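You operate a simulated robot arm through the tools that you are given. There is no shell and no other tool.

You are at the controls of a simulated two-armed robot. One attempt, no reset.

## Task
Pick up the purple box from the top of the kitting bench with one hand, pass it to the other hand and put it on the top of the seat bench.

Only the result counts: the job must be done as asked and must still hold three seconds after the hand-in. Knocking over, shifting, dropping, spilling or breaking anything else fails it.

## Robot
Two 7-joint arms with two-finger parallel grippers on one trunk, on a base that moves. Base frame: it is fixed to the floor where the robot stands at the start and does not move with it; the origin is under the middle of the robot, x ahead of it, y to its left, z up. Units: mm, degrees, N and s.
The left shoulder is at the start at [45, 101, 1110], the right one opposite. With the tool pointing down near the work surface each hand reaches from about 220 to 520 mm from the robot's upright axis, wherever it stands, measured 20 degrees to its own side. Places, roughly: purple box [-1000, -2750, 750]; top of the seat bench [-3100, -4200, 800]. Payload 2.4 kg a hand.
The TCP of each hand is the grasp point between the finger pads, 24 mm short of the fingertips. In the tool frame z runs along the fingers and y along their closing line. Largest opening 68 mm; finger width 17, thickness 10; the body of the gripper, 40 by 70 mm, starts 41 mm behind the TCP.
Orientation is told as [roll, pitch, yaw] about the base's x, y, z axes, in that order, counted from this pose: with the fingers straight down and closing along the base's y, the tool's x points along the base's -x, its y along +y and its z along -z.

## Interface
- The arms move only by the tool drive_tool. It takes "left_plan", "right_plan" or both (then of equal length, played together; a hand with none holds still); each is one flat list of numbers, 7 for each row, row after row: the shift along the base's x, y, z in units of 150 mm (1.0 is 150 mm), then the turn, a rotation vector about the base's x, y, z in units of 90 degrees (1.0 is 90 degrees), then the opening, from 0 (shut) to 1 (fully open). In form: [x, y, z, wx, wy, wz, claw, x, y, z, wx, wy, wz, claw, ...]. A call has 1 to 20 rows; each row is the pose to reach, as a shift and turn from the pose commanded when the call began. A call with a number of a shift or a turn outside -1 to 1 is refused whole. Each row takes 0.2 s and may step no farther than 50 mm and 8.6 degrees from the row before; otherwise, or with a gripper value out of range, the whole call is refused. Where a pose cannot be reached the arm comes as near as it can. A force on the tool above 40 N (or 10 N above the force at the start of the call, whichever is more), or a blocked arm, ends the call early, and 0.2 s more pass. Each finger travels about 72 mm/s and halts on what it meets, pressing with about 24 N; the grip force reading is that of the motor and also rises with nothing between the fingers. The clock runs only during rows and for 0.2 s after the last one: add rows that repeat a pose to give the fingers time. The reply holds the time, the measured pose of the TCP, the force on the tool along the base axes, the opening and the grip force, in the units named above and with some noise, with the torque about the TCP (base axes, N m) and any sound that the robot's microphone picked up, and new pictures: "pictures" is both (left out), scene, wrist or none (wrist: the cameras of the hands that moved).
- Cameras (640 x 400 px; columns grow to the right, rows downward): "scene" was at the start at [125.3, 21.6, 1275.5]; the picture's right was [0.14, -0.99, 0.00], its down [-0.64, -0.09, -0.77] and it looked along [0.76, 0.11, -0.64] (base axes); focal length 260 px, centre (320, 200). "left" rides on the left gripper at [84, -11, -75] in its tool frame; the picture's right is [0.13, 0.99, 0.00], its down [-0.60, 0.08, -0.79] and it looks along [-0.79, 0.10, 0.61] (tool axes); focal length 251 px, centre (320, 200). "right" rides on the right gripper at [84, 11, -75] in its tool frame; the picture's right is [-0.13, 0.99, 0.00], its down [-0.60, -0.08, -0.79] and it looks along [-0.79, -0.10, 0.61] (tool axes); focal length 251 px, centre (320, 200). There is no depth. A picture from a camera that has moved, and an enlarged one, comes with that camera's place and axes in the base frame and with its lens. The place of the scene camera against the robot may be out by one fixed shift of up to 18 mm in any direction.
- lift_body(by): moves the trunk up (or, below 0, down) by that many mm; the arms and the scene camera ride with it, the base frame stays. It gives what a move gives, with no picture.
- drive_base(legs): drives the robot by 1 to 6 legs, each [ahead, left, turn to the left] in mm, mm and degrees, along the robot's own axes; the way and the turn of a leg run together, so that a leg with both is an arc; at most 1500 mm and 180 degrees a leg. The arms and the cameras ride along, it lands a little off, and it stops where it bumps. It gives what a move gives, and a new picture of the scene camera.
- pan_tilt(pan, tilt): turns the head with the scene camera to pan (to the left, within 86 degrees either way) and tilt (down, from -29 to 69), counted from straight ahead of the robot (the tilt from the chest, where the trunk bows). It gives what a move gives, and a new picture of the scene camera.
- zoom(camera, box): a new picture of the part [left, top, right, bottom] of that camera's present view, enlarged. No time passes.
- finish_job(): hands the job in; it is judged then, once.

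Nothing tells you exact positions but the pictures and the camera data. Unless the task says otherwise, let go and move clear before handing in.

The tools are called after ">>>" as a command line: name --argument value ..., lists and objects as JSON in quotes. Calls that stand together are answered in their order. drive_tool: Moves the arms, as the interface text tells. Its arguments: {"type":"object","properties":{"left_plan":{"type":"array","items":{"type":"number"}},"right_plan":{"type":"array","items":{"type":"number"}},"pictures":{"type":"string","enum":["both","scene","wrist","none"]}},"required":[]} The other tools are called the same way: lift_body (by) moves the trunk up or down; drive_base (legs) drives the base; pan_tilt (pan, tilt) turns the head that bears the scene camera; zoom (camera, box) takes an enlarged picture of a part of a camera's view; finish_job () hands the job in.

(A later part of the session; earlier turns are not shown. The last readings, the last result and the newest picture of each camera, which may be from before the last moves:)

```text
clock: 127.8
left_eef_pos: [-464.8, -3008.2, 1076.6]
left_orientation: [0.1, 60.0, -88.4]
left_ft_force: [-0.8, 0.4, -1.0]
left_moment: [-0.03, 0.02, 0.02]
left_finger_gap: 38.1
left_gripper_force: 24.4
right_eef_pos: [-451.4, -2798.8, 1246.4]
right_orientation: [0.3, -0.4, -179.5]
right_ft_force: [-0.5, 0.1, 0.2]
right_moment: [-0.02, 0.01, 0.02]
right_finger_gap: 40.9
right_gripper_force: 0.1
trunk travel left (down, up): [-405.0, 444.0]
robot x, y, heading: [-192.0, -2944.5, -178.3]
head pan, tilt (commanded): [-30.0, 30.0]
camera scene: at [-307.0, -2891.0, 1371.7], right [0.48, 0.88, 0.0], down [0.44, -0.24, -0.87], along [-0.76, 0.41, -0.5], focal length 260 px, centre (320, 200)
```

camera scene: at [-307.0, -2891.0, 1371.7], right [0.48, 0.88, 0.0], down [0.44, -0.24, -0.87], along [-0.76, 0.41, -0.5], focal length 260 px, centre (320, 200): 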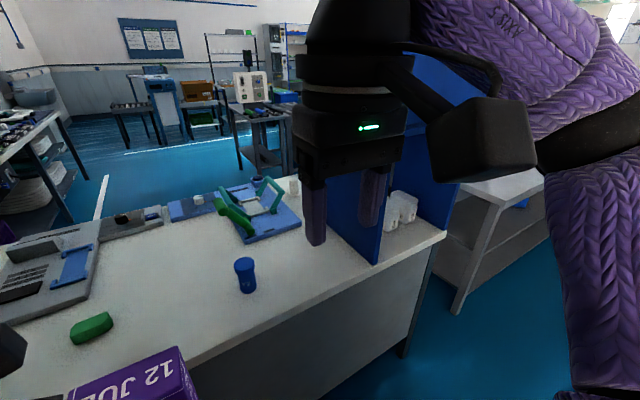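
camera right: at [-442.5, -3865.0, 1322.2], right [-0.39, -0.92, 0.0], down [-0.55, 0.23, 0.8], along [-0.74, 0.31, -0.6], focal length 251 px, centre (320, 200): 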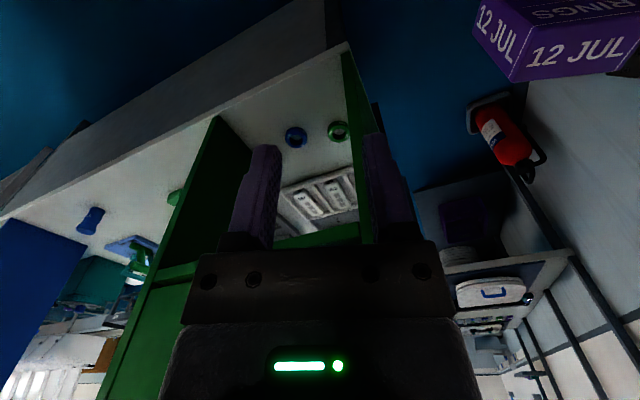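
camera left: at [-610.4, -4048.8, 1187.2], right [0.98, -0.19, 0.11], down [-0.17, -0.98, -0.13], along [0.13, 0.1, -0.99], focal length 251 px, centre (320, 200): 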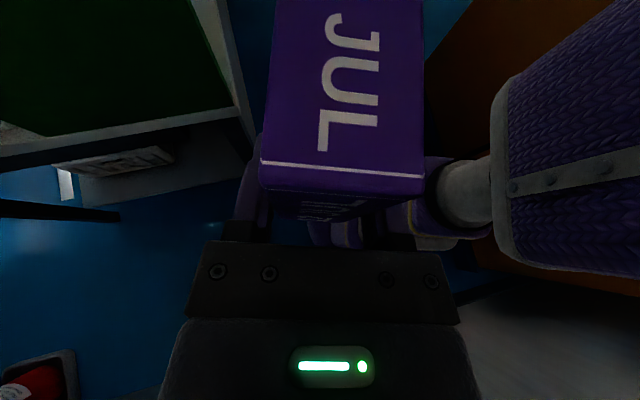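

The passage by the wall has a very tight spot at the extinguisher, so before committing I'll scout the northern way around the cabinet. I'll strafe north along the open floor.

>>> drive_base --legs '[[0, -1500, -1.5], [-60, 0, 0], [0, -1500, 0]]'

>>> lift_body --by 400

>>> pan_tilt --pan -40 --tilt 20

>>> pan_tilt --pan 10 --tilt 20

```text
clock: 143.1
left_eef_pos: [-420.6, 54.7, 1076.5]
left_orientation: [0.2, 59.9, -90.5]
left_ft_force: [0.0, -0.5, -1.0]
left_moment: [-0.01, 0.02, -0.02]
left_finger_gap: 38.1
left_gripper_force: 23.6
right_eef_pos: [-399.6, 263.3, 1245.8]
right_orientation: [0.4, -0.4, 178.4]
right_ft_force: [-0.4, -0.1, 0.2]
right_moment: [0.01, 0.04, -0.06]
right_finger_gap: 40.7
right_gripper_force: 0.1
trunk travel left (down, up): [-405.0, 444.0]
robot x, y, heading: [-151.8, 109.4, 179.1]
head pan, tilt (commanded): [-30.0, 30.0]
camera scene: at [-259.8, 166.1, 1371.6], right [0.51, 0.86, 0.0], down [0.43, -0.26, -0.87], along [-0.74, 0.44, -0.5], focal length 260 px, centre (320, 200)
```

scene: 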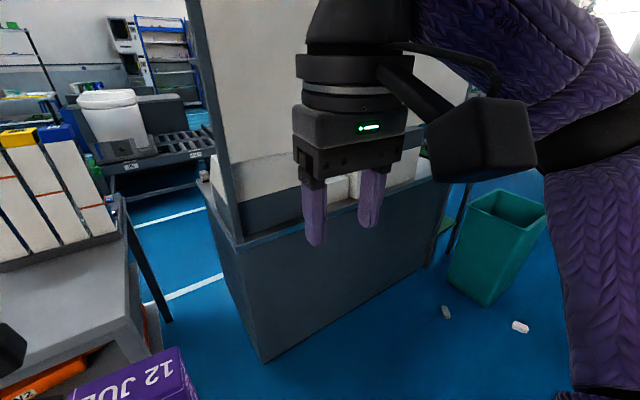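

```text
clock: 146.9
left_eef_pos: [-420.4, 54.0, 1476.0]
left_orientation: [0.2, 60.0, -90.4]
left_ft_force: [0.4, -0.3, -1.6]
left_moment: [-0.01, -0.01, 0.02]
left_finger_gap: 37.8
left_gripper_force: 24.2
right_eef_pos: [-401.4, 262.9, 1646.8]
right_orientation: [0.5, -0.4, 178.4]
right_ft_force: [-0.5, -0.3, 0.2]
right_moment: [0.0, 0.0, 0.03]
right_finger_gap: 40.6
right_gripper_force: 0.1
trunk travel left (down, up): [-805.0, 44.0]
robot x, y, heading: [-149.0, 108.4, 179.4]
head pan, tilt (commanded): [-30.0, 30.0]
```

```text
clock: 147.7
left_eef_pos: [-421.3, 54.7, 1476.5]
left_orientation: [0.2, 60.0, -90.4]
left_ft_force: [-0.1, 0.7, -1.6]
left_moment: [-0.02, 0.0, 0.01]
left_finger_gap: 37.8
left_gripper_force: 23.8
right_eef_pos: [-399.8, 263.3, 1647.4]
right_orientation: [0.4, -0.4, 178.5]
right_ft_force: [0.3, 0.0, 0.1]
right_moment: [-0.03, 0.02, 0.0]
right_finger_gap: 41.0
right_gripper_force: 0.0
trunk travel left (down, up): [-805.0, 44.0]
robot x, y, heading: [-147.2, 113.3, 179.2]
head pan, tilt (commanded): [-40.0, 20.0]
camera scene: at [-232.3, 180.2, 1788.4], right [0.65, 0.76, 0.0], down [0.26, -0.22, -0.94], along [-0.71, 0.61, -0.34], focal length 260 px, centre (320, 200)
```

scene: 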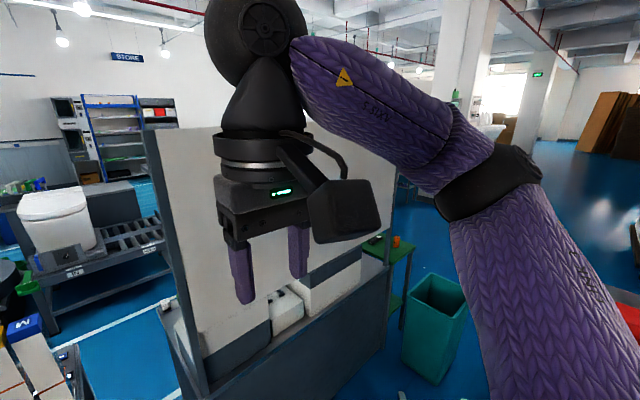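

```text
clock: 148.8
left_eef_pos: [-419.2, 55.2, 1476.4]
left_orientation: [0.2, 59.9, -90.5]
left_ft_force: [0.8, -0.2, -0.8]
left_moment: [0.0, 0.0, -0.02]
left_finger_gap: 37.9
left_gripper_force: 24.3
right_eef_pos: [-401.3, 264.3, 1647.7]
right_orientation: [0.5, -0.4, 178.4]
right_ft_force: [-0.1, 0.0, 0.2]
right_moment: [0.01, 0.01, 0.02]
right_finger_gap: 40.8
right_gripper_force: 0.0
trunk travel left (down, up): [-805.0, 44.0]
robot x, y, heading: [-147.1, 107.5, 179.5]
head pan, tilt (commanded): [10.0, 20.0]
camera scene: at [-253.5, 104.6, 1788.5], right [-0.16, 0.99, 0.0], down [0.34, 0.06, -0.94], along [-0.93, -0.15, -0.34], focal length 260 px, centre (320, 200)
```

scene: 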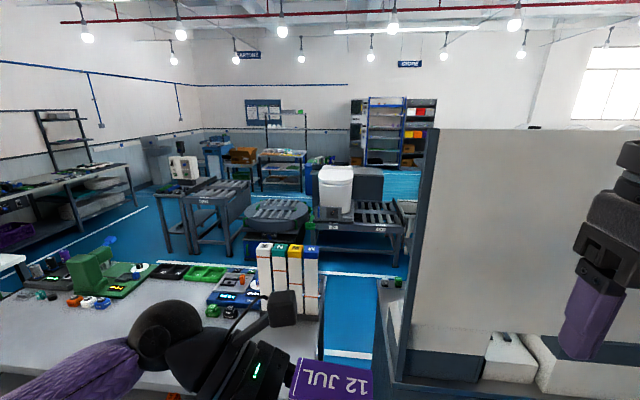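

From up here I can see the whole room: the aisle in front of the seat bench is open, but the gap between the near bench and the cabinet is only ~350 mm. I'll turn to face north to see whether there is a way around the cabinet's far end.

>>> drive_base --legs '[[0, 0, -75]]'

>>> pan_tilt --pan 20 --tilt 20

>>> pan_tilt --pan 0 --tilt 25

```text
clock: 152.5
left_eef_pos: [-274.0, 358.2, 1475.7]
left_orientation: [0.3, 59.9, -165.0]
left_ft_force: [1.2, 0.3, -2.1]
left_moment: [0.01, 0.03, 0.03]
left_finger_gap: 38.0
left_gripper_force: 23.7
right_eef_pos: [-67.4, 394.2, 1647.1]
right_orientation: [0.4, -0.3, 103.9]
right_ft_force: [0.5, 0.6, 0.2]
right_moment: [-0.03, 0.02, 0.02]
right_finger_gap: 40.8
right_gripper_force: 0.2
trunk travel left (down, up): [-805.0, 44.0]
robot x, y, heading: [-148.2, 111.5, 104.8]
head pan, tilt (commanded): [10.0, 20.0]
camera scene: at [-192.9, 214.1, 1788.5], right [0.91, 0.42, 0.0], down [0.14, -0.31, -0.94], along [-0.4, 0.85, -0.34], focal length 260 px, centre (320, 200)
```

scene: 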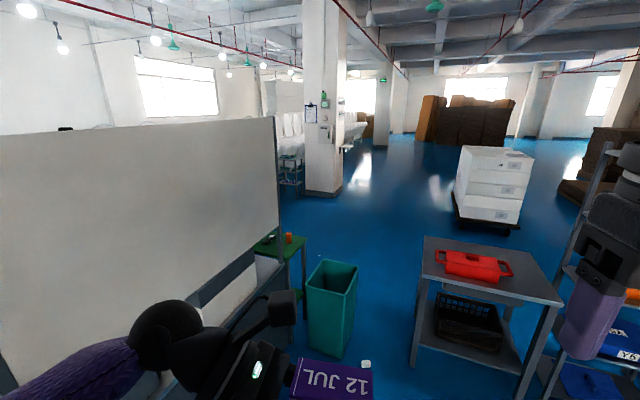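

```text
clock: 153.2
left_eef_pos: [-274.1, 357.8, 1476.4]
left_orientation: [0.3, 59.9, -164.9]
left_ft_force: [-0.3, -0.2, -1.1]
left_moment: [-0.03, 0.07, 0.01]
left_finger_gap: 37.9
left_gripper_force: 23.9
right_eef_pos: [-66.7, 395.9, 1647.4]
right_orientation: [0.4, -0.5, 104.0]
right_ft_force: [0.1, -0.7, -0.1]
right_moment: [0.0, 0.01, -0.01]
right_finger_gap: 40.9
right_gripper_force: 0.1
trunk travel left (down, up): [-805.0, 44.0]
robot x, y, heading: [-145.8, 109.6, 104.8]
head pan, tilt (commanded): [20.0, 20.0]
camera scene: at [-207.0, 206.1, 1788.5], right [0.82, 0.57, 0.0], down [0.2, -0.28, -0.94], along [-0.54, 0.77, -0.34], focal length 260 px, centre (320, 200)
```

scene: 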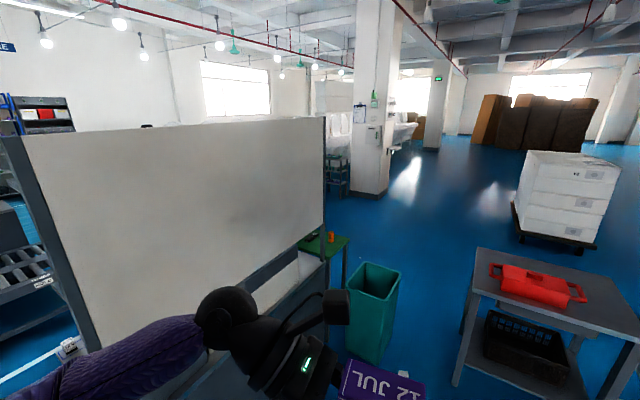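

```text
clock: 154.0
left_eef_pos: [-275.0, 357.5, 1476.5]
left_orientation: [0.2, 60.1, -164.9]
left_ft_force: [0.5, 0.5, -1.8]
left_moment: [-0.02, 0.02, 0.02]
left_finger_gap: 38.0
left_gripper_force: 24.0
right_eef_pos: [-67.9, 393.9, 1647.3]
right_orientation: [0.3, -0.4, 103.9]
right_ft_force: [0.3, 0.1, -0.3]
right_moment: [-0.03, 0.01, 0.02]
right_finger_gap: 40.8
right_gripper_force: 0.0
trunk travel left (down, up): [-805.0, 44.0]
robot x, y, heading: [-149.9, 110.2, 105.0]
head pan, tilt (commanded): [0.0, 25.0]
camera scene: at [-177.6, 218.6, 1780.4], right [0.97, 0.26, 0.0], down [0.11, -0.41, -0.91], along [-0.23, 0.88, -0.42], focal length 260 px, centre (320, 200)
```

scene: 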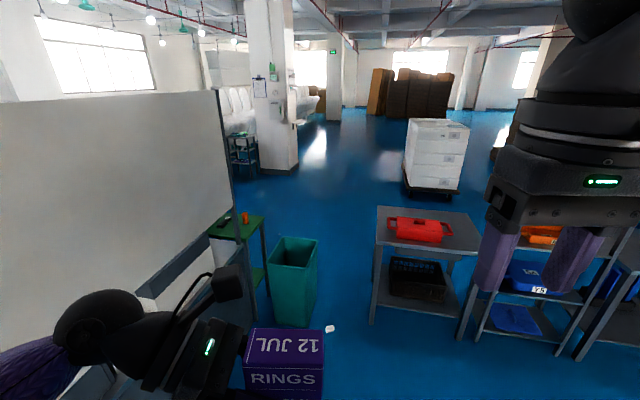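

North is wide open beyond, but a teal bin, a cart and some litter on the floor narrow the way near (−500, 1600). I'll look further right for a clear path north.

>>> pan_tilt --pan -45 --tilt 25

>>> pan_tilt --pan -80 --tilt 25

>>> pan_tilt --pan 0 --tilt 45

```text
clock: 155.1
left_eef_pos: [-274.1, 357.1, 1476.2]
left_orientation: [0.1, 59.9, -164.9]
left_ft_force: [0.3, 0.2, -1.1]
left_moment: [0.0, 0.03, 0.03]
left_finger_gap: 37.9
left_gripper_force: 23.5
right_eef_pos: [-68.0, 394.3, 1645.8]
right_orientation: [0.5, -0.3, 103.9]
right_ft_force: [0.7, 0.3, 0.5]
right_moment: [-0.02, -0.02, 0.0]
right_finger_gap: 41.0
right_gripper_force: 0.0
trunk travel left (down, up): [-805.0, 44.0]
robot x, y, heading: [-147.6, 111.2, 105.2]
head pan, tilt (commanded): [-45.0, 25.0]
camera scene: at [-107.6, 209.4, 1780.4], right [0.87, -0.5, 0.0], down [-0.21, -0.37, -0.91], along [0.45, 0.78, -0.42], focal length 260 px, centre (320, 200)
```

scene: 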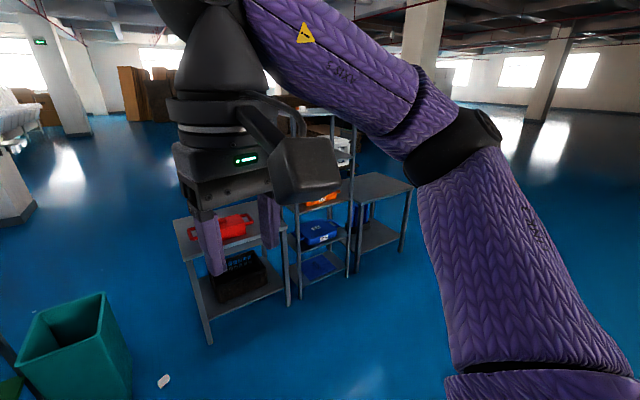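

```text
clock: 156.1
left_eef_pos: [-274.3, 357.3, 1475.7]
left_orientation: [0.2, 60.0, -164.9]
left_ft_force: [0.2, 0.7, -1.3]
left_moment: [0.0, 0.07, -0.01]
left_finger_gap: 38.0
left_gripper_force: 23.8
right_eef_pos: [-67.1, 393.8, 1646.6]
right_orientation: [0.4, -0.4, 103.9]
right_ft_force: [-0.1, 0.3, 0.2]
right_moment: [0.02, 0.01, -0.03]
right_finger_gap: 40.9
right_gripper_force: 0.0
trunk travel left (down, up): [-805.0, 44.0]
robot x, y, heading: [-149.9, 111.9, 104.7]
head pan, tilt (commanded): [-80.0, 25.0]
camera scene: at [-70.2, 168.5, 1780.4], right [0.42, -0.91, 0.0], down [-0.38, -0.18, -0.91], along [0.82, 0.38, -0.42], focal length 260 px, centre (320, 200)
```

scene: 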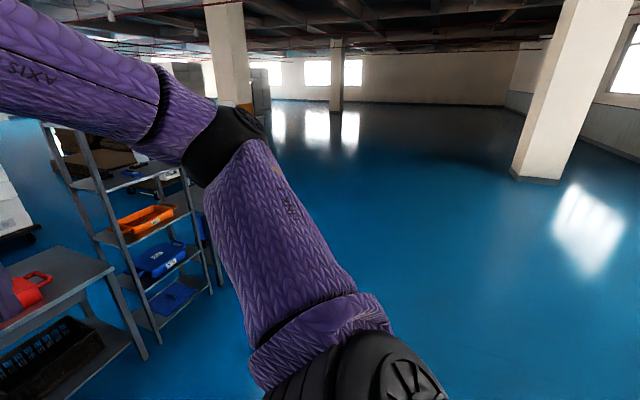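

```text
clock: 157.7
left_eef_pos: [-273.0, 357.4, 1475.3]
left_orientation: [0.3, 59.9, -164.9]
left_ft_force: [0.0, 0.6, -1.1]
left_moment: [-0.01, 0.02, 0.0]
left_finger_gap: 38.0
left_gripper_force: 24.1
right_eef_pos: [-68.9, 394.2, 1647.2]
right_orientation: [0.4, -0.4, 104.0]
right_ft_force: [0.5, 0.8, 0.1]
right_moment: [0.05, 0.01, 0.02]
right_finger_gap: 40.8
right_gripper_force: 0.1
trunk travel left (down, up): [-805.0, 44.0]
robot x, y, heading: [-148.5, 110.2, 104.8]
head pan, tilt (commanded): [0.0, 45.0]
camera scene: at [-174.6, 208.3, 1749.8], right [0.97, 0.26, 0.0], down [0.18, -0.68, -0.71], along [-0.18, 0.68, -0.71], focal length 260 px, centre (320, 200)
```

scene: 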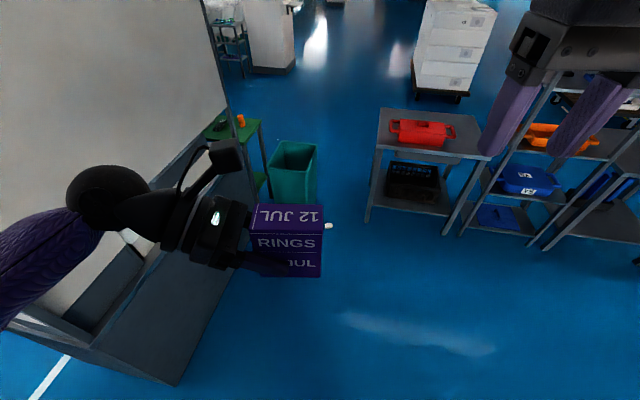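

There's open floor to the east past the tables (they end near x≈2000), so I can loop around: east, north, then west behind the cabinet. I'll turn to heading 90 and drive the first part.

>>> drive_base --legs '[[0, 0, -14.8], [0, -1400, 0], [0, -1300, 0]]'

>>> pan_tilt --pan 15 --tilt 25

```text
clock: 171.5
left_eef_pos: [2451.1, 456.0, 1476.1]
left_orientation: [0.2, 59.9, -176.8]
left_ft_force: [-0.2, -0.2, -0.9]
left_moment: [0.01, 0.04, 0.05]
left_finger_gap: 37.6
left_gripper_force: 24.3
right_eef_pos: [2660.5, 447.2, 1646.4]
right_orientation: [0.4, -0.4, 91.9]
right_ft_force: [-0.8, -0.8, 0.0]
right_moment: [-0.03, 0.01, -0.01]
right_finger_gap: 40.8
right_gripper_force: 0.0
trunk travel left (down, up): [-805.0, 44.0]
robot x, y, heading: [2523.1, 190.6, 92.6]
head pan, tilt (commanded): [0.0, 45.0]
camera scene: at [2515.8, 287.9, 1749.8], right [1.0, 0.05, 0.0], down [0.04, -0.71, -0.71], along [-0.04, 0.71, -0.71], focal length 260 px, centre (320, 200)
```

scene: 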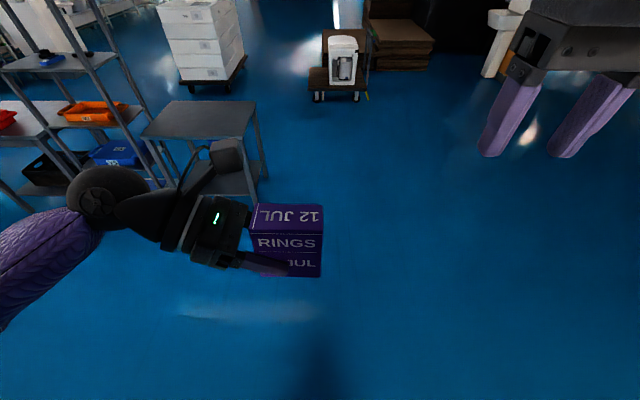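

```text
clock: 172.4
left_eef_pos: [2451.7, 454.1, 1476.7]
left_orientation: [0.2, 59.9, -176.9]
left_ft_force: [0.2, -0.1, -1.2]
left_moment: [0.0, 0.01, -0.02]
left_finger_gap: 37.8
left_gripper_force: 24.4
right_eef_pos: [2660.5, 447.9, 1647.3]
right_orientation: [0.5, -0.3, 92.0]
right_ft_force: [0.3, -0.1, 0.8]
right_moment: [0.0, 0.01, -0.01]
right_finger_gap: 40.8
right_gripper_force: 0.1
trunk travel left (down, up): [-805.0, 44.0]
robot x, y, heading: [2524.8, 184.7, 92.9]
head pan, tilt (commanded): [15.0, 25.0]
camera scene: at [2491.4, 294.4, 1780.3], right [0.95, 0.31, 0.0], down [0.13, -0.4, -0.91], along [-0.28, 0.86, -0.42], focal length 260 px, centre (320, 200)
```

scene: 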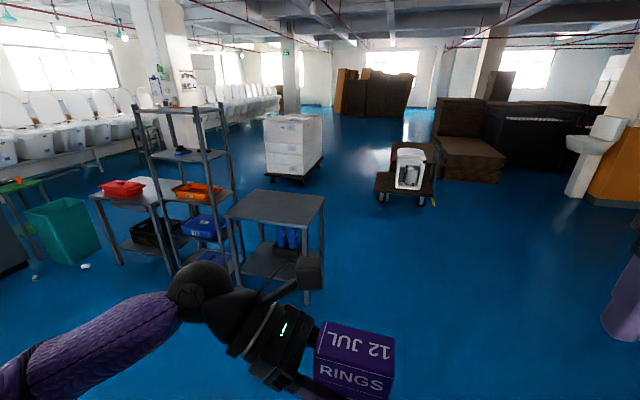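

The way north and west is wide open: tables end at y≈2440, pallets start at y≈4250. I'll drive north to y≈3200, turn left and head west.

>>> drive_base --legs '[[1500, 0, 0], [1500, 0, 0], [0, 0, 87], [1500, 0, 0], [1500, 0, 0]]'

>>> pan_tilt --pan 0 --tilt 25

>>> pan_tilt --pan 50 --tilt 25

```text
clock: 204.7
left_eef_pos: [-906.4, 3172.8, 1475.9]
left_orientation: [0.2, 59.9, -89.4]
left_ft_force: [0.4, 0.0, -1.5]
left_moment: [-0.05, 0.01, -0.02]
left_finger_gap: 37.6
left_gripper_force: 23.5
right_eef_pos: [-890.3, 3382.0, 1647.7]
right_orientation: [0.4, -0.4, 179.5]
right_ft_force: [-0.5, -0.1, -0.1]
right_moment: [0.0, -0.02, 0.01]
right_finger_gap: 40.7
right_gripper_force: 0.1
trunk travel left (down, up): [-805.0, 44.0]
robot x, y, heading: [-633.0, 3231.7, -179.5]
head pan, tilt (commanded): [15.0, 25.0]
camera scene: at [-738.3, 3218.2, 1780.4], right [-0.27, 0.96, 0.0], down [0.41, 0.11, -0.91], along [-0.87, -0.24, -0.42], focal length 260 px, centre (320, 200)
```

scene: 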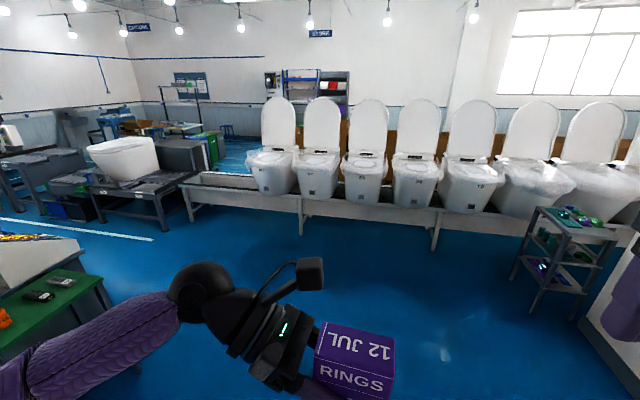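

```text
clock: 205.5
left_eef_pos: [-907.0, 3174.1, 1477.6]
left_orientation: [0.2, 59.8, -89.4]
left_ft_force: [-0.3, 0.1, -1.6]
left_moment: [-0.04, 0.02, 0.01]
left_finger_gap: 38.0
left_gripper_force: 24.0
right_eef_pos: [-890.4, 3381.9, 1646.3]
right_orientation: [0.4, -0.5, 179.6]
right_ft_force: [0.3, 0.2, 0.9]
right_moment: [0.03, 0.02, 0.0]
right_finger_gap: 40.6
right_gripper_force: 0.0
trunk travel left (down, up): [-805.0, 44.0]
robot x, y, heading: [-637.7, 3234.1, -179.6]
head pan, tilt (commanded): [0.0, 25.0]
camera scene: at [-741.3, 3241.9, 1780.4], right [-0.01, 1.0, 0.0], down [0.42, 0.0, -0.91], along [-0.91, -0.01, -0.42], focal length 260 px, centre (320, 200)
```

scene: 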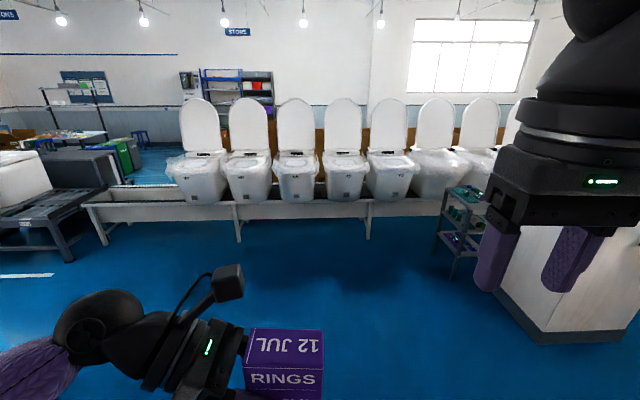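

```text
clock: 206.7
left_eef_pos: [-908.0, 3173.6, 1477.3]
left_orientation: [0.2, 59.9, -89.4]
left_ft_force: [0.1, 0.1, -2.1]
left_moment: [-0.06, 0.0, 0.01]
left_finger_gap: 37.7
left_gripper_force: 24.7
right_eef_pos: [-890.6, 3382.8, 1647.0]
right_orientation: [0.4, -0.3, 179.5]
right_ft_force: [-0.6, 1.4, -0.2]
right_moment: [-0.02, 0.02, 0.02]
right_finger_gap: 40.7
right_gripper_force: 0.1
trunk travel left (down, up): [-805.0, 44.0]
robot x, y, heading: [-634.2, 3236.0, -179.4]
head pan, tilt (commanded): [50.0, 25.0]
camera scene: at [-708.2, 3171.8, 1780.4], right [-0.77, 0.64, 0.0], down [0.27, 0.33, -0.91], along [-0.58, -0.7, -0.42], focal length 260 px, centre (320, 200)
```

scene: 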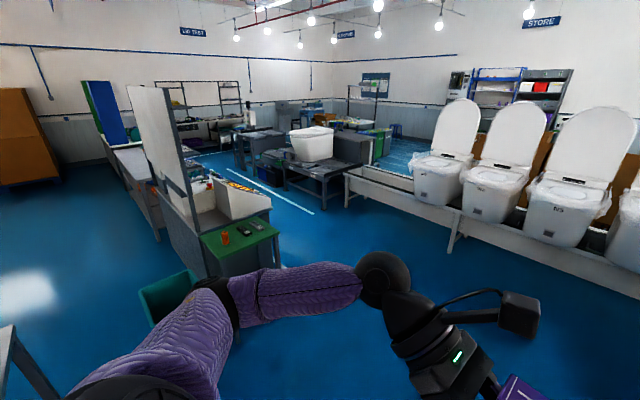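

The aisle behind the cabinet is clear (x −1800 to −2900) and leads straight to the seat bench. I'll go west to x≈−2250, turn left and head south.

>>> drive_base --legs '[[1500, 0, 0], [120, 0, 0], [0, 0, 89.7], [1500, 0, 0], [1500, 0, 0], [1300, 0, 0]]'

>>> pan_tilt --pan 0 --tilt 25

```text
clock: 238.8
left_eef_pos: [-1951.8, -1288.1, 1476.1]
left_orientation: [0.2, 59.9, 5.2]
left_ft_force: [0.3, -0.1, -2.2]
left_moment: [-0.02, -0.05, -0.04]
left_finger_gap: 37.9
left_gripper_force: 24.3
right_eef_pos: [-2161.9, -1289.0, 1647.2]
right_orientation: [0.3, -0.5, -85.9]
right_ft_force: [0.3, 0.7, 0.3]
right_moment: [0.02, -0.01, -0.03]
right_finger_gap: 40.8
right_gripper_force: 0.0
trunk travel left (down, up): [-805.0, 44.0]
robot x, y, heading: [-2036.2, -1018.0, -85.0]
head pan, tilt (commanded): [50.0, 25.0]
camera scene: at [-1960.2, -1077.0, 1780.4], right [-0.57, -0.82, 0.0], down [-0.35, 0.24, -0.91], along [0.74, -0.52, -0.42], focal length 260 px, centre (320, 200)
```

scene: 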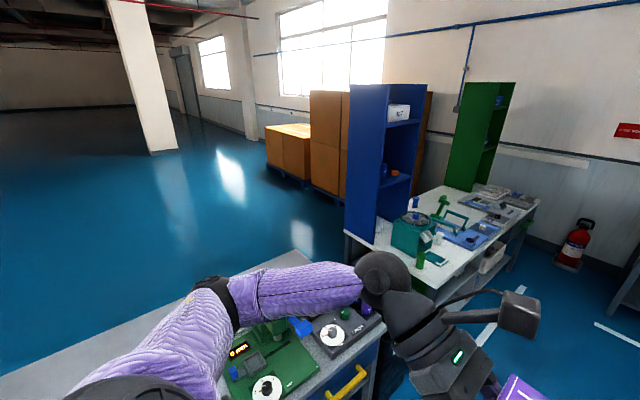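

```text
clock: 240.0
left_eef_pos: [-1952.3, -1288.2, 1476.2]
left_orientation: [0.2, 59.9, 5.1]
left_ft_force: [0.0, -0.3, -1.1]
left_moment: [0.0, -0.05, -0.02]
left_finger_gap: 37.6
left_gripper_force: 24.2
right_eef_pos: [-2161.4, -1288.4, 1647.6]
right_orientation: [0.4, -0.4, -85.9]
right_ft_force: [0.0, -0.6, 0.3]
right_moment: [0.02, -0.01, -0.04]
right_finger_gap: 40.9
right_gripper_force: 0.0
trunk travel left (down, up): [-805.0, 44.0]
robot x, y, heading: [-2030.9, -1023.8, -85.0]
head pan, tilt (commanded): [0.0, 25.0]
camera scene: at [-2027.5, -1115.7, 1780.4], right [-1.0, -0.09, 0.0], down [-0.04, 0.42, -0.91], along [0.08, -0.9, -0.42], focal length 260 px, centre (320, 200)
```

scene: 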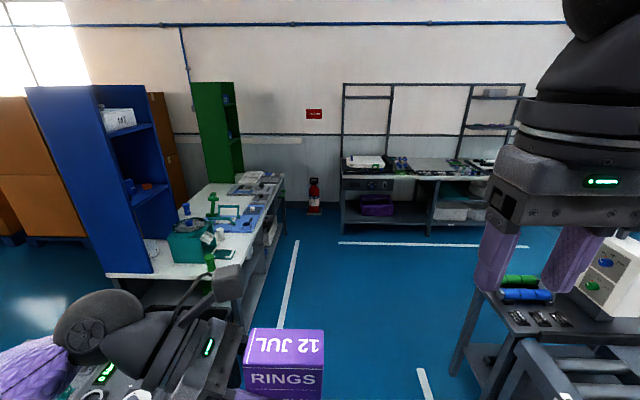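

I'm now in the aisle facing the seat bench; both towers stand undisturbed. I'll zoom in on the bench top.

>>> zoom --camera "scene" --box '[320, 130, 540, 260]'

```text
2.91 times, centred on (430, 195) of scene
camera zoom: at [-2027.5, -1115.7, 1780.4], right [-1.0, -0.09, 0.0], down [-0.04, 0.42, -0.91], along [0.08, -0.9, -0.42], focal length 755 px, centre (0, 214)
```

zoom: 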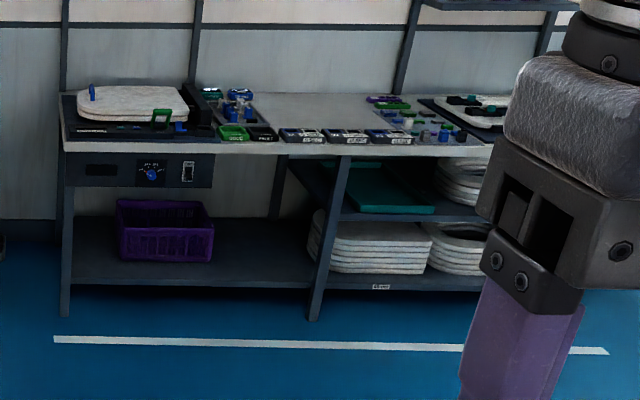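

The bare part of the bench top lies behind three small trays, around x −2880…−3450, y −4070…−4540. I'll drive south and then strafe right to stand in front of it.

>>> drive_base --legs '[[0, 0, -5], [1400, 0, 0], [750, 0, 0], [0, -1100, 0]]'

>>> pan_tilt --pan 0 --tilt 45

```text
clock: 256.2
left_eef_pos: [-3029.2, -3450.6, 1476.4]
left_orientation: [0.1, 60.0, 0.5]
left_ft_force: [0.4, -0.1, -1.1]
left_moment: [0.03, -0.03, -0.09]
left_finger_gap: 37.8
left_gripper_force: 23.7
right_eef_pos: [-3238.6, -3433.1, 1646.8]
right_orientation: [0.4, -0.3, -90.7]
right_ft_force: [0.7, 0.1, -0.4]
right_moment: [-0.02, 0.01, 0.0]
right_finger_gap: 40.8
right_gripper_force: 0.0
trunk travel left (down, up): [-805.0, 44.0]
robot x, y, heading: [-3085.5, -3178.5, -89.7]
head pan, tilt (commanded): [0.0, 25.0]
camera scene: at [-3090.8, -3272.5, 1780.4], right [-1.0, 0.0, 0.0], down [0.0, 0.42, -0.91], along [0.0, -0.91, -0.42], focal length 260 px, centre (320, 200)
```

scene: 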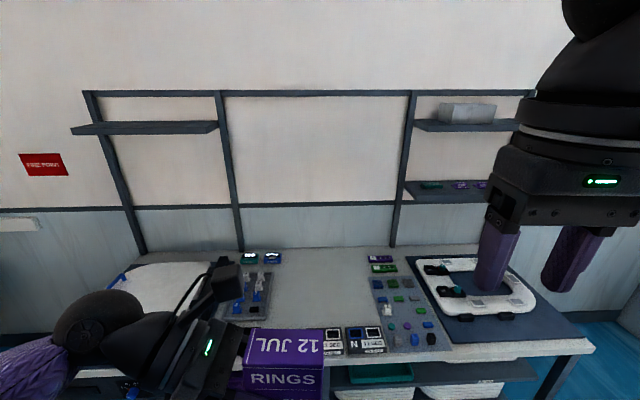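

```text
clock: 257.0
left_eef_pos: [-3028.7, -3452.0, 1475.6]
left_orientation: [0.2, 60.0, 0.4]
left_ft_force: [0.2, 0.8, -0.8]
left_moment: [0.0, -0.04, 0.03]
left_finger_gap: 37.9
left_gripper_force: 24.1
right_eef_pos: [-3238.1, -3433.3, 1647.4]
right_orientation: [0.4, -0.5, -90.7]
right_ft_force: [-0.1, 0.6, -0.7]
right_moment: [-0.01, 0.0, 0.0]
right_finger_gap: 40.8
right_gripper_force: 0.1
trunk travel left (down, up): [-805.0, 44.0]
robot x, y, heading: [-3088.6, -3176.9, -89.7]
head pan, tilt (commanded): [0.0, 45.0]
camera scene: at [-3090.5, -3261.7, 1749.9], right [-1.0, 0.0, 0.0], down [0.0, 0.71, -0.71], along [0.0, -0.71, -0.71], focal length 260 px, centre (320, 200)
```

scene: 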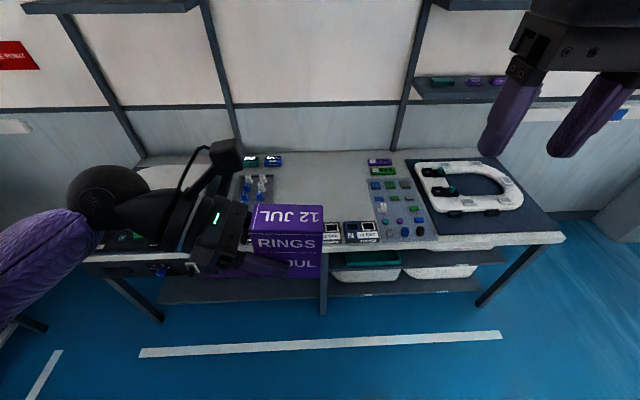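

I can see the bench top well from here. I'll zoom in to measure the bare area and the front edge precisely.

>>> zoom --camera "scene" --box '[230, 140, 450, 278]'

>>> zoom --camera "right" --box '[0, 0, 640, 400]'

```text
2.90 times, centred on (340, 209) of scene
camera zoom: at [-3090.5, -3261.7, 1749.9], right [-1.0, 0.0, 0.0], down [0.0, 0.71, -0.71], along [0.0, -0.71, -0.71], focal length 752 px, centre (262, 174)
```

zoom: 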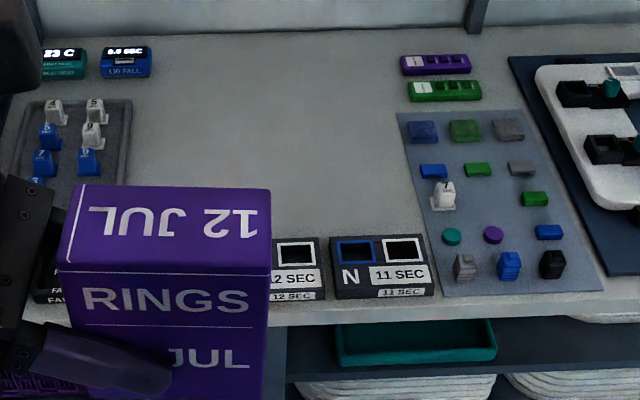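

```text
1.00 times, centred on (320, 200) of right (not enlarged: the box is as wide or as high as the picture)
camera zoom: at [-3225.8, -3348.4, 1721.6], right [0.99, -0.14, 0.01], down [-0.09, -0.6, 0.8], along [-0.11, -0.79, -0.6], focal length 251 px, centre (320, 200)
```

zoom: 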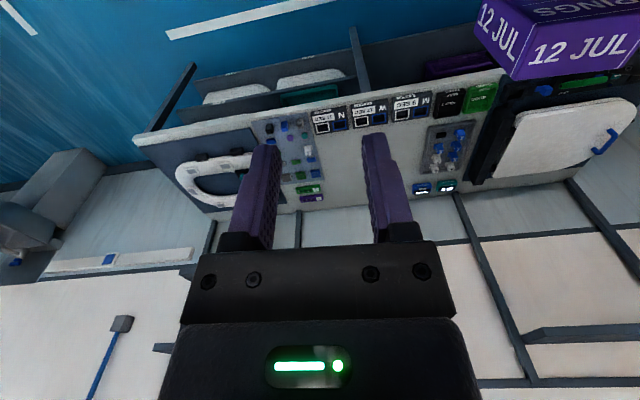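

The bench is turned about 3° from my base frame; the bare area is about x −2860…−3350, y −4070…−4500. I'll align with the bench (turn +2.7°), lower the trunk, and then test the placing pose in free air here.

>>> drive_base --legs '[[0, 0, 2.7]]'

>>> lift_body --by -400

```text
clock: 257.8
left_eef_pos: [-3015.9, -3446.2, 1475.6]
left_orientation: [0.2, 59.9, 3.0]
left_ft_force: [0.7, 0.5, -2.1]
left_moment: [0.01, -0.02, -0.01]
left_finger_gap: 38.0
left_gripper_force: 24.2
right_eef_pos: [-3225.7, -3441.0, 1647.5]
right_orientation: [0.4, -0.4, -88.0]
right_ft_force: [0.4, 0.2, -0.9]
right_moment: [0.0, 0.01, 0.02]
right_finger_gap: 40.8
right_gripper_force: 0.1
trunk travel left (down, up): [-805.0, 44.0]
robot x, y, heading: [-3087.4, -3180.7, -87.3]
head pan, tilt (commanded): [0.0, 45.0]
camera scene: at [-3086.5, -3261.5, 1749.8], right [-1.0, -0.05, 0.0], down [-0.04, 0.71, -0.71], along [0.04, -0.71, -0.71], focal length 260 px, centre (320, 200)
```

scene: 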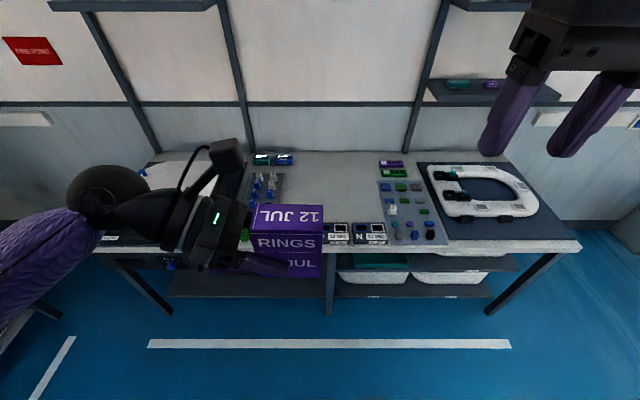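

```text
clock: 261.6
left_eef_pos: [-3016.2, -3447.4, 1076.0]
left_orientation: [0.2, 59.9, 3.2]
left_ft_force: [1.0, 0.1, -1.8]
left_moment: [0.02, -0.02, 0.0]
left_finger_gap: 38.0
left_gripper_force: 24.3
right_eef_pos: [-3226.1, -3440.2, 1247.4]
right_orientation: [0.3, -0.4, -88.0]
right_ft_force: [-0.5, -0.1, 0.1]
right_moment: [-0.03, -0.02, 0.02]
right_finger_gap: 40.7
right_gripper_force: 0.0
trunk travel left (down, up): [-405.0, 444.0]
robot x, y, heading: [-3084.3, -3177.2, -87.3]
head pan, tilt (commanded): [0.0, 45.0]
```

Aligned with the bench now (the floor line is level in view). I'll test the placing posture in free air: left hand swung 45° to point forward-right, reaching ahead and down.

>>> drive_tool --left_plan '[0.006, -0.133, -0.133, 0, 0, 0.0714, 0, 0.0125, -0.266, -0.266, 0, 0, 0.1429, 0, 0.019, -0.4, -0.4, 0, 0, 0.2143, 0, 0.025, -0.533, -0.533, 0, 0, 0.2857, 0, 0.031, -0.666, -0.666, 0, 0, 0.3571, 0, 0.038, -0.8, -0.8, 0, 0, 0.4286, 0, 0.044, -0.932, -0.933, 0, 0, 0.5, 0, 0.044, -0.932, -0.933, 0, 0, 0.5, 0]' --pictures "both"

```text
clock: 263.4
left_eef_pos: [-3008.8, -3583.8, 935.2]
left_orientation: [0.2, 59.9, 48.3]
left_ft_force: [0.1, 0.3, -2.4]
left_moment: [0.05, -0.03, 0.05]
left_finger_gap: 37.6
left_gripper_force: 23.7
right_eef_pos: [-3225.5, -3440.4, 1247.6]
right_orientation: [0.4, -0.4, -88.0]
right_ft_force: [0.3, -0.1, 0.3]
right_moment: [0.02, 0.01, -0.03]
right_finger_gap: 40.5
right_gripper_force: 0.1
trunk travel left (down, up): [-405.0, 444.0]
robot x, y, heading: [-3086.8, -3180.6, -87.1]
head pan, tilt (commanded): [0.0, 45.0]
camera scene: at [-3085.3, -3282.0, 1349.0], right [-1.0, -0.05, 0.0], down [-0.04, 0.71, -0.71], along [0.04, -0.71, -0.71], focal length 260 px, centre (320, 200)
camera left: at [-2986.0, -3575.6, 1045.3], right [-0.78, 0.61, 0.11], down [0.6, 0.79, -0.12], along [-0.17, -0.03, -0.99], focal length 251 px, centre (320, 200)
```

scene: 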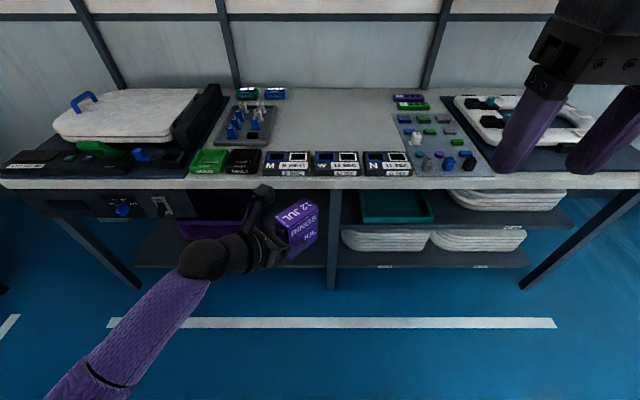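
left: 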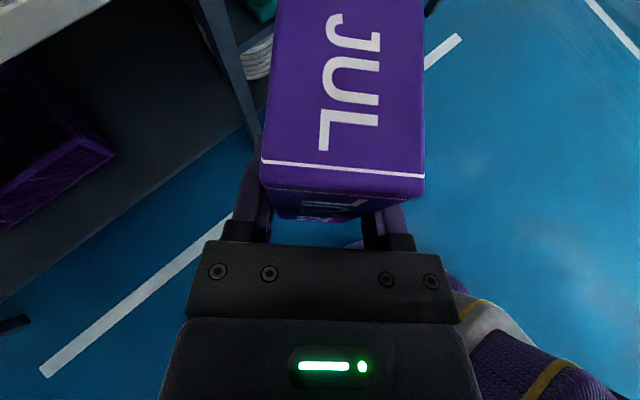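

The posture works (about 406 mm ahead). I'll raise the hand a little for safety and drive 400 mm toward the bench.

>>> drive_tool --left_plan '[0, 0, 0.2, 0, 0, 0, 0, 0, 0, 0.45, 0, 0, 0, 0, 0, 0, 0.45, 0, 0, 0, 0]' --pictures "none"

>>> drive_base --legs '[[400, 0, 0]]'

>>> pan_tilt --pan 0 --tilt 55

>>> zoom --camera "right" --box '[0, 0, 640, 400]'

```text
clock: 264.2
left_eef_pos: [-3007.6, -3586.4, 1004.3]
left_orientation: [0.2, 59.9, 48.1]
left_ft_force: [0.1, 0.0, -1.6]
left_moment: [0.02, -0.04, 0.02]
left_finger_gap: 37.5
left_gripper_force: 24.0
right_eef_pos: [-3226.8, -3439.7, 1247.0]
right_orientation: [0.4, -0.4, -87.8]
right_ft_force: [-0.4, 0.0, -0.4]
right_moment: [0.0, -0.02, -0.01]
right_finger_gap: 40.7
right_gripper_force: 0.0
trunk travel left (down, up): [-405.0, 444.0]
robot x, y, heading: [-3089.3, -3182.7, -87.2]
head pan, tilt (commanded): [0.0, 45.0]
```

```text
clock: 266.7
left_eef_pos: [-2983.5, -3988.8, 1002.7]
left_orientation: [0.2, 59.9, 48.5]
left_ft_force: [-0.8, 0.7, -1.9]
left_moment: [0.01, -0.02, 0.0]
left_finger_gap: 37.7
left_gripper_force: 24.8
right_eef_pos: [-3202.4, -3842.7, 1246.6]
right_orientation: [0.3, -0.3, -87.6]
right_ft_force: [0.5, -0.6, 0.4]
right_moment: [0.0, 0.01, 0.0]
right_finger_gap: 40.8
right_gripper_force: 0.1
trunk travel left (down, up): [-405.0, 444.0]
robot x, y, heading: [-3062.2, -3581.6, -86.5]
head pan, tilt (commanded): [0.0, 45.0]
camera scene: at [-3062.8, -3685.7, 1349.0], right [-1.0, -0.06, 0.0], down [-0.04, 0.71, -0.71], along [0.04, -0.71, -0.71], focal length 260 px, centre (320, 200)
```

scene: 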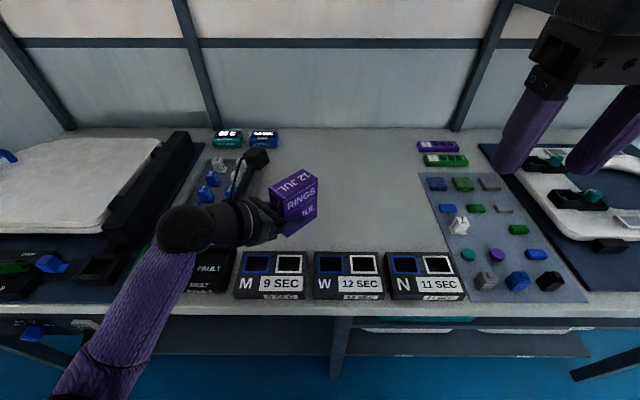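

```text
clock: 267.5
left_eef_pos: [-2982.6, -3988.7, 1003.3]
left_orientation: [0.2, 59.9, 48.5]
left_ft_force: [-0.4, -0.2, -2.1]
left_moment: [0.03, 0.01, 0.02]
left_finger_gap: 37.5
left_gripper_force: 24.3
right_eef_pos: [-3202.7, -3844.3, 1246.5]
right_orientation: [0.4, -0.3, -87.6]
right_ft_force: [0.0, -0.4, -0.1]
right_moment: [-0.02, 0.02, 0.02]
right_finger_gap: 41.0
right_gripper_force: 0.0
trunk travel left (down, up): [-405.0, 444.0]
robot x, y, heading: [-3067.2, -3580.6, -87.0]
head pan, tilt (commanded): [0.0, 55.0]
camera scene: at [-3063.3, -3676.1, 1335.6], right [-1.0, -0.06, 0.0], down [-0.05, 0.82, -0.57], along [0.03, -0.57, -0.82], focal length 260 px, centre (320, 200)
```

scene: 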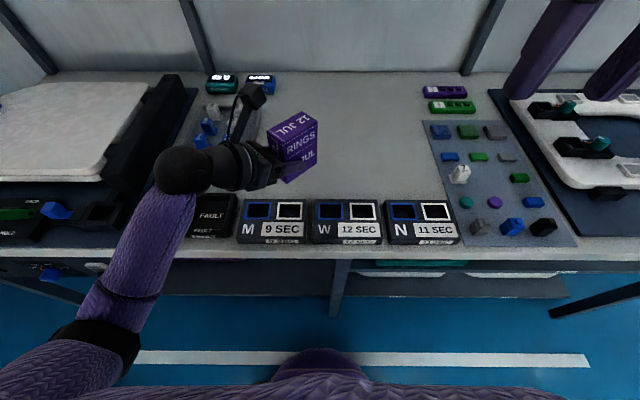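

```text
1.00 times, centred on (320, 200) of right (not enlarged: the box is as wide or as high as the picture)
camera zoom: at [-3194.8, -3758.9, 1321.5], right [1.0, -0.09, 0.01], down [-0.06, -0.6, 0.8], along [-0.07, -0.79, -0.6], focal length 251 px, centre (320, 200)
```

zoom: 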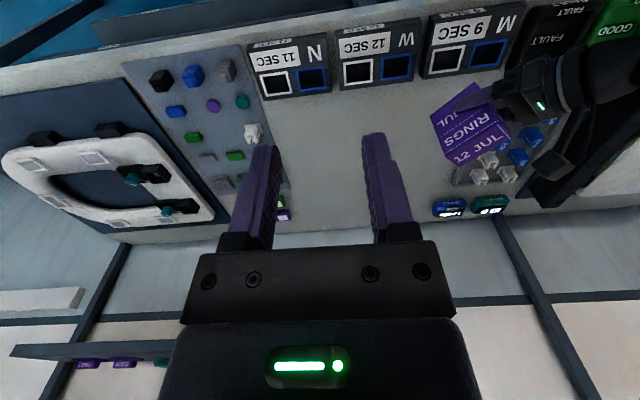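

The bare area is right in front, behind the M/W/N trays, and my base still has clearance to the bench. I'll take a second view with the right wrist camera to fix the bench height and positions.

>>> zoom --camera "right" --box '[230, 0, 550, 200]'

>>> drive_tool --right_plan '[-0.2, -0.01, 0, 0, 0, 0, 0.6, -0.4, -0.02, 0, 0, 0, 0, 0.6, -0.6, -0.03, 0, 0, 0, 0, 0.6, -0.667, -0.035, 0, 0, 0, 0, 0.6, -0.667, -0.035, 0, 0, 0, 0, 0.6]' --pictures "none"

>>> zoom --camera "right" --box '[320, 0, 640, 200]'

```text
2.00 times, centred on (390, 100) of right
camera zoom: at [-3194.8, -3758.9, 1321.5], right [1.0, -0.09, 0.01], down [-0.06, -0.6, 0.8], along [-0.07, -0.79, -0.6], focal length 503 px, centre (180, 400)
```

zoom: 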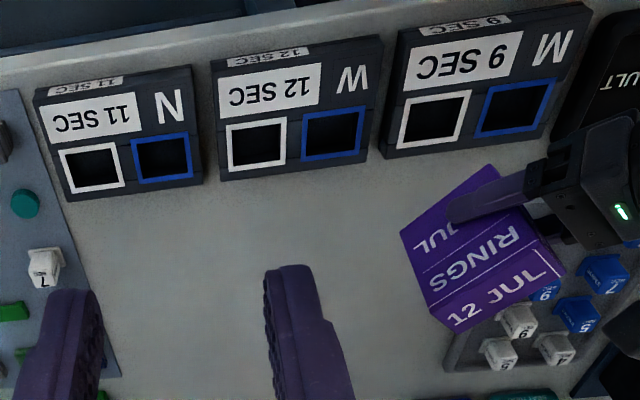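

```text
clock: 268.7
left_eef_pos: [-2982.6, -3988.7, 1003.9]
left_orientation: [0.2, 59.9, 48.5]
left_ft_force: [0.0, -0.1, -1.4]
left_moment: [-0.01, 0.0, -0.05]
left_finger_gap: 38.1
left_gripper_force: 24.3
right_eef_pos: [-3301.6, -3850.3, 1247.3]
right_orientation: [0.3, -0.4, -87.7]
right_ft_force: [-0.4, 0.6, -0.1]
right_moment: [0.01, 0.01, 0.01]
right_finger_gap: 40.5
right_gripper_force: 0.1
trunk travel left (down, up): [-405.0, 444.0]
robot x, y, heading: [-3066.6, -3586.3, -86.8]
head pan, tilt (commanded): [0.0, 55.0]
```

```text
2.00 times, centred on (480, 100) of right
camera zoom: at [-3294.5, -3764.4, 1322.3], right [1.0, -0.09, 0.01], down [-0.06, -0.6, 0.8], along [-0.07, -0.79, -0.6], focal length 503 px, centre (0, 400)
```

zoom: 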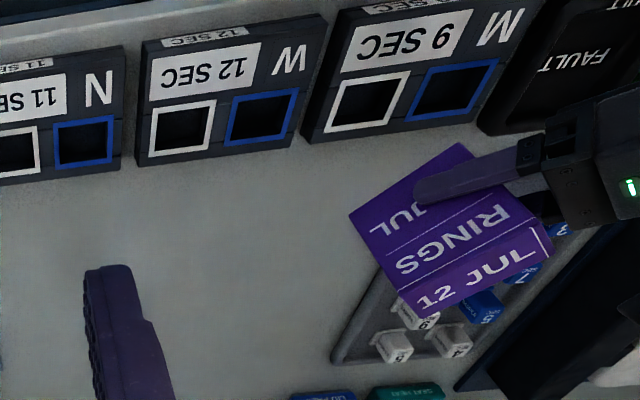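

Bench top is z≈800 and the trays' far edge is at y≈−4040, so a spot near (−3080, −4160) is free all round. I'll raise the hand, move the base a bit closer and to the right, and lower the trunk for reach.

>>> drive_tool --left_plan '[0, 0, 0.2, 0, 0, 0, 0, 0, 0, 0.45, 0, 0, 0, 0, 0, 0, 0.7, 0, 0, 0, 0, 0, 0, 0.7, 0, 0, 0, 0]' --pictures "none"

>>> drive_base --legs '[[0, -50, 0], [65, 0, 0]]'

>>> lift_body --by -140

>>> pan_tilt --pan 0 --tilt 60

```text
clock: 269.7
left_eef_pos: [-2983.0, -3989.7, 1109.8]
left_orientation: [0.2, 59.8, 48.5]
left_ft_force: [-0.2, -0.2, -1.2]
left_moment: [-0.01, -0.02, 0.02]
left_finger_gap: 37.8
left_gripper_force: 24.2
right_eef_pos: [-3302.5, -3850.9, 1247.4]
right_orientation: [0.4, -0.4, -87.6]
right_ft_force: [-0.2, -0.1, 0.1]
right_moment: [0.0, 0.02, 0.02]
right_finger_gap: 41.0
right_gripper_force: 0.1
trunk travel left (down, up): [-405.0, 444.0]
robot x, y, heading: [-3068.9, -3583.2, -86.6]
head pan, tilt (commanded): [0.0, 55.0]
```

```text
clock: 271.2
left_eef_pos: [-3030.9, -4058.7, 1108.5]
left_orientation: [0.2, 59.9, 48.6]
left_ft_force: [-0.5, -0.5, -1.0]
left_moment: [0.04, -0.04, -0.03]
left_finger_gap: 37.9
left_gripper_force: 23.6
right_eef_pos: [-3347.0, -3918.9, 1246.9]
right_orientation: [0.4, -0.3, -87.6]
right_ft_force: [0.5, -0.2, 0.3]
right_moment: [0.02, -0.03, -0.04]
right_finger_gap: 40.8
right_gripper_force: 0.1
trunk travel left (down, up): [-405.0, 444.0]
robot x, y, heading: [-3110.4, -3651.5, -86.5]
head pan, tilt (commanded): [0.0, 55.0]
camera scene: at [-3109.7, -3745.0, 1335.5], right [-1.0, -0.06, 0.0], down [-0.05, 0.82, -0.57], along [0.03, -0.57, -0.82], focal length 260 px, centre (320, 200)
```

scene: 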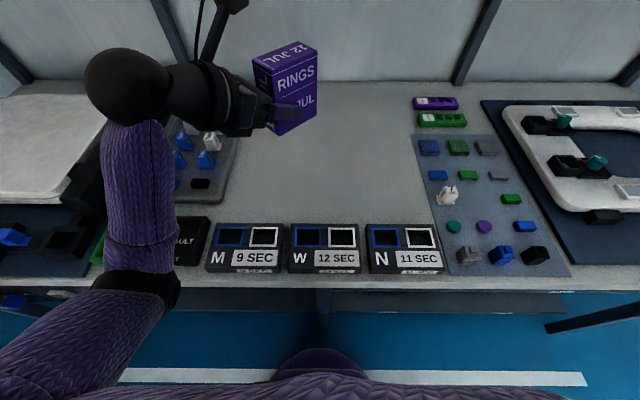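

```text
clock: 272.9
left_eef_pos: [-3030.0, -4057.8, 968.9]
left_orientation: [0.2, 60.0, 48.5]
left_ft_force: [-0.2, -0.8, -2.1]
left_moment: [0.02, -0.04, -0.02]
left_finger_gap: 38.0
left_gripper_force: 23.6
right_eef_pos: [-3347.6, -3921.9, 1103.9]
right_orientation: [0.4, 0.4, -87.6]
right_ft_force: [0.0, 0.1, 0.1]
right_moment: [-0.02, -0.02, -0.02]
right_finger_gap: 40.7
right_gripper_force: 0.0
trunk travel left (down, up): [-265.0, 584.0]
robot x, y, heading: [-3111.0, -3652.3, -86.7]
head pan, tilt (commanded): [0.0, 55.0]
```

```text
clock: 273.5
left_eef_pos: [-3028.3, -4058.2, 968.5]
left_orientation: [0.2, 59.9, 48.5]
left_ft_force: [-0.4, -0.4, -1.8]
left_moment: [0.06, -0.03, -0.04]
left_finger_gap: 37.9
left_gripper_force: 24.0
right_eef_pos: [-3346.7, -3922.4, 1104.9]
right_orientation: [0.4, 0.4, -87.7]
right_ft_force: [-0.3, 0.0, 0.1]
right_moment: [-0.03, -0.01, 0.02]
right_finger_gap: 40.9
right_gripper_force: 0.0
trunk travel left (down, up): [-265.0, 584.0]
robot x, y, heading: [-3114.9, -3649.5, -86.8]
head pan, tilt (commanded): [0.0, 60.0]
camera scene: at [-3108.7, -3763.9, 1188.1], right [-1.0, -0.06, 0.0], down [-0.05, 0.86, -0.5], along [0.03, -0.5, -0.87], focal length 260 px, centre (320, 200)
```

scene: 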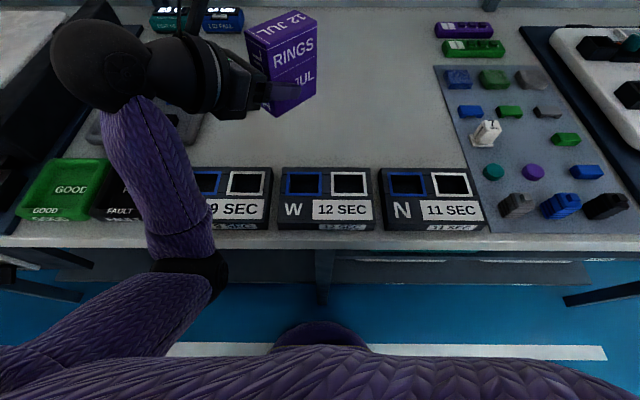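

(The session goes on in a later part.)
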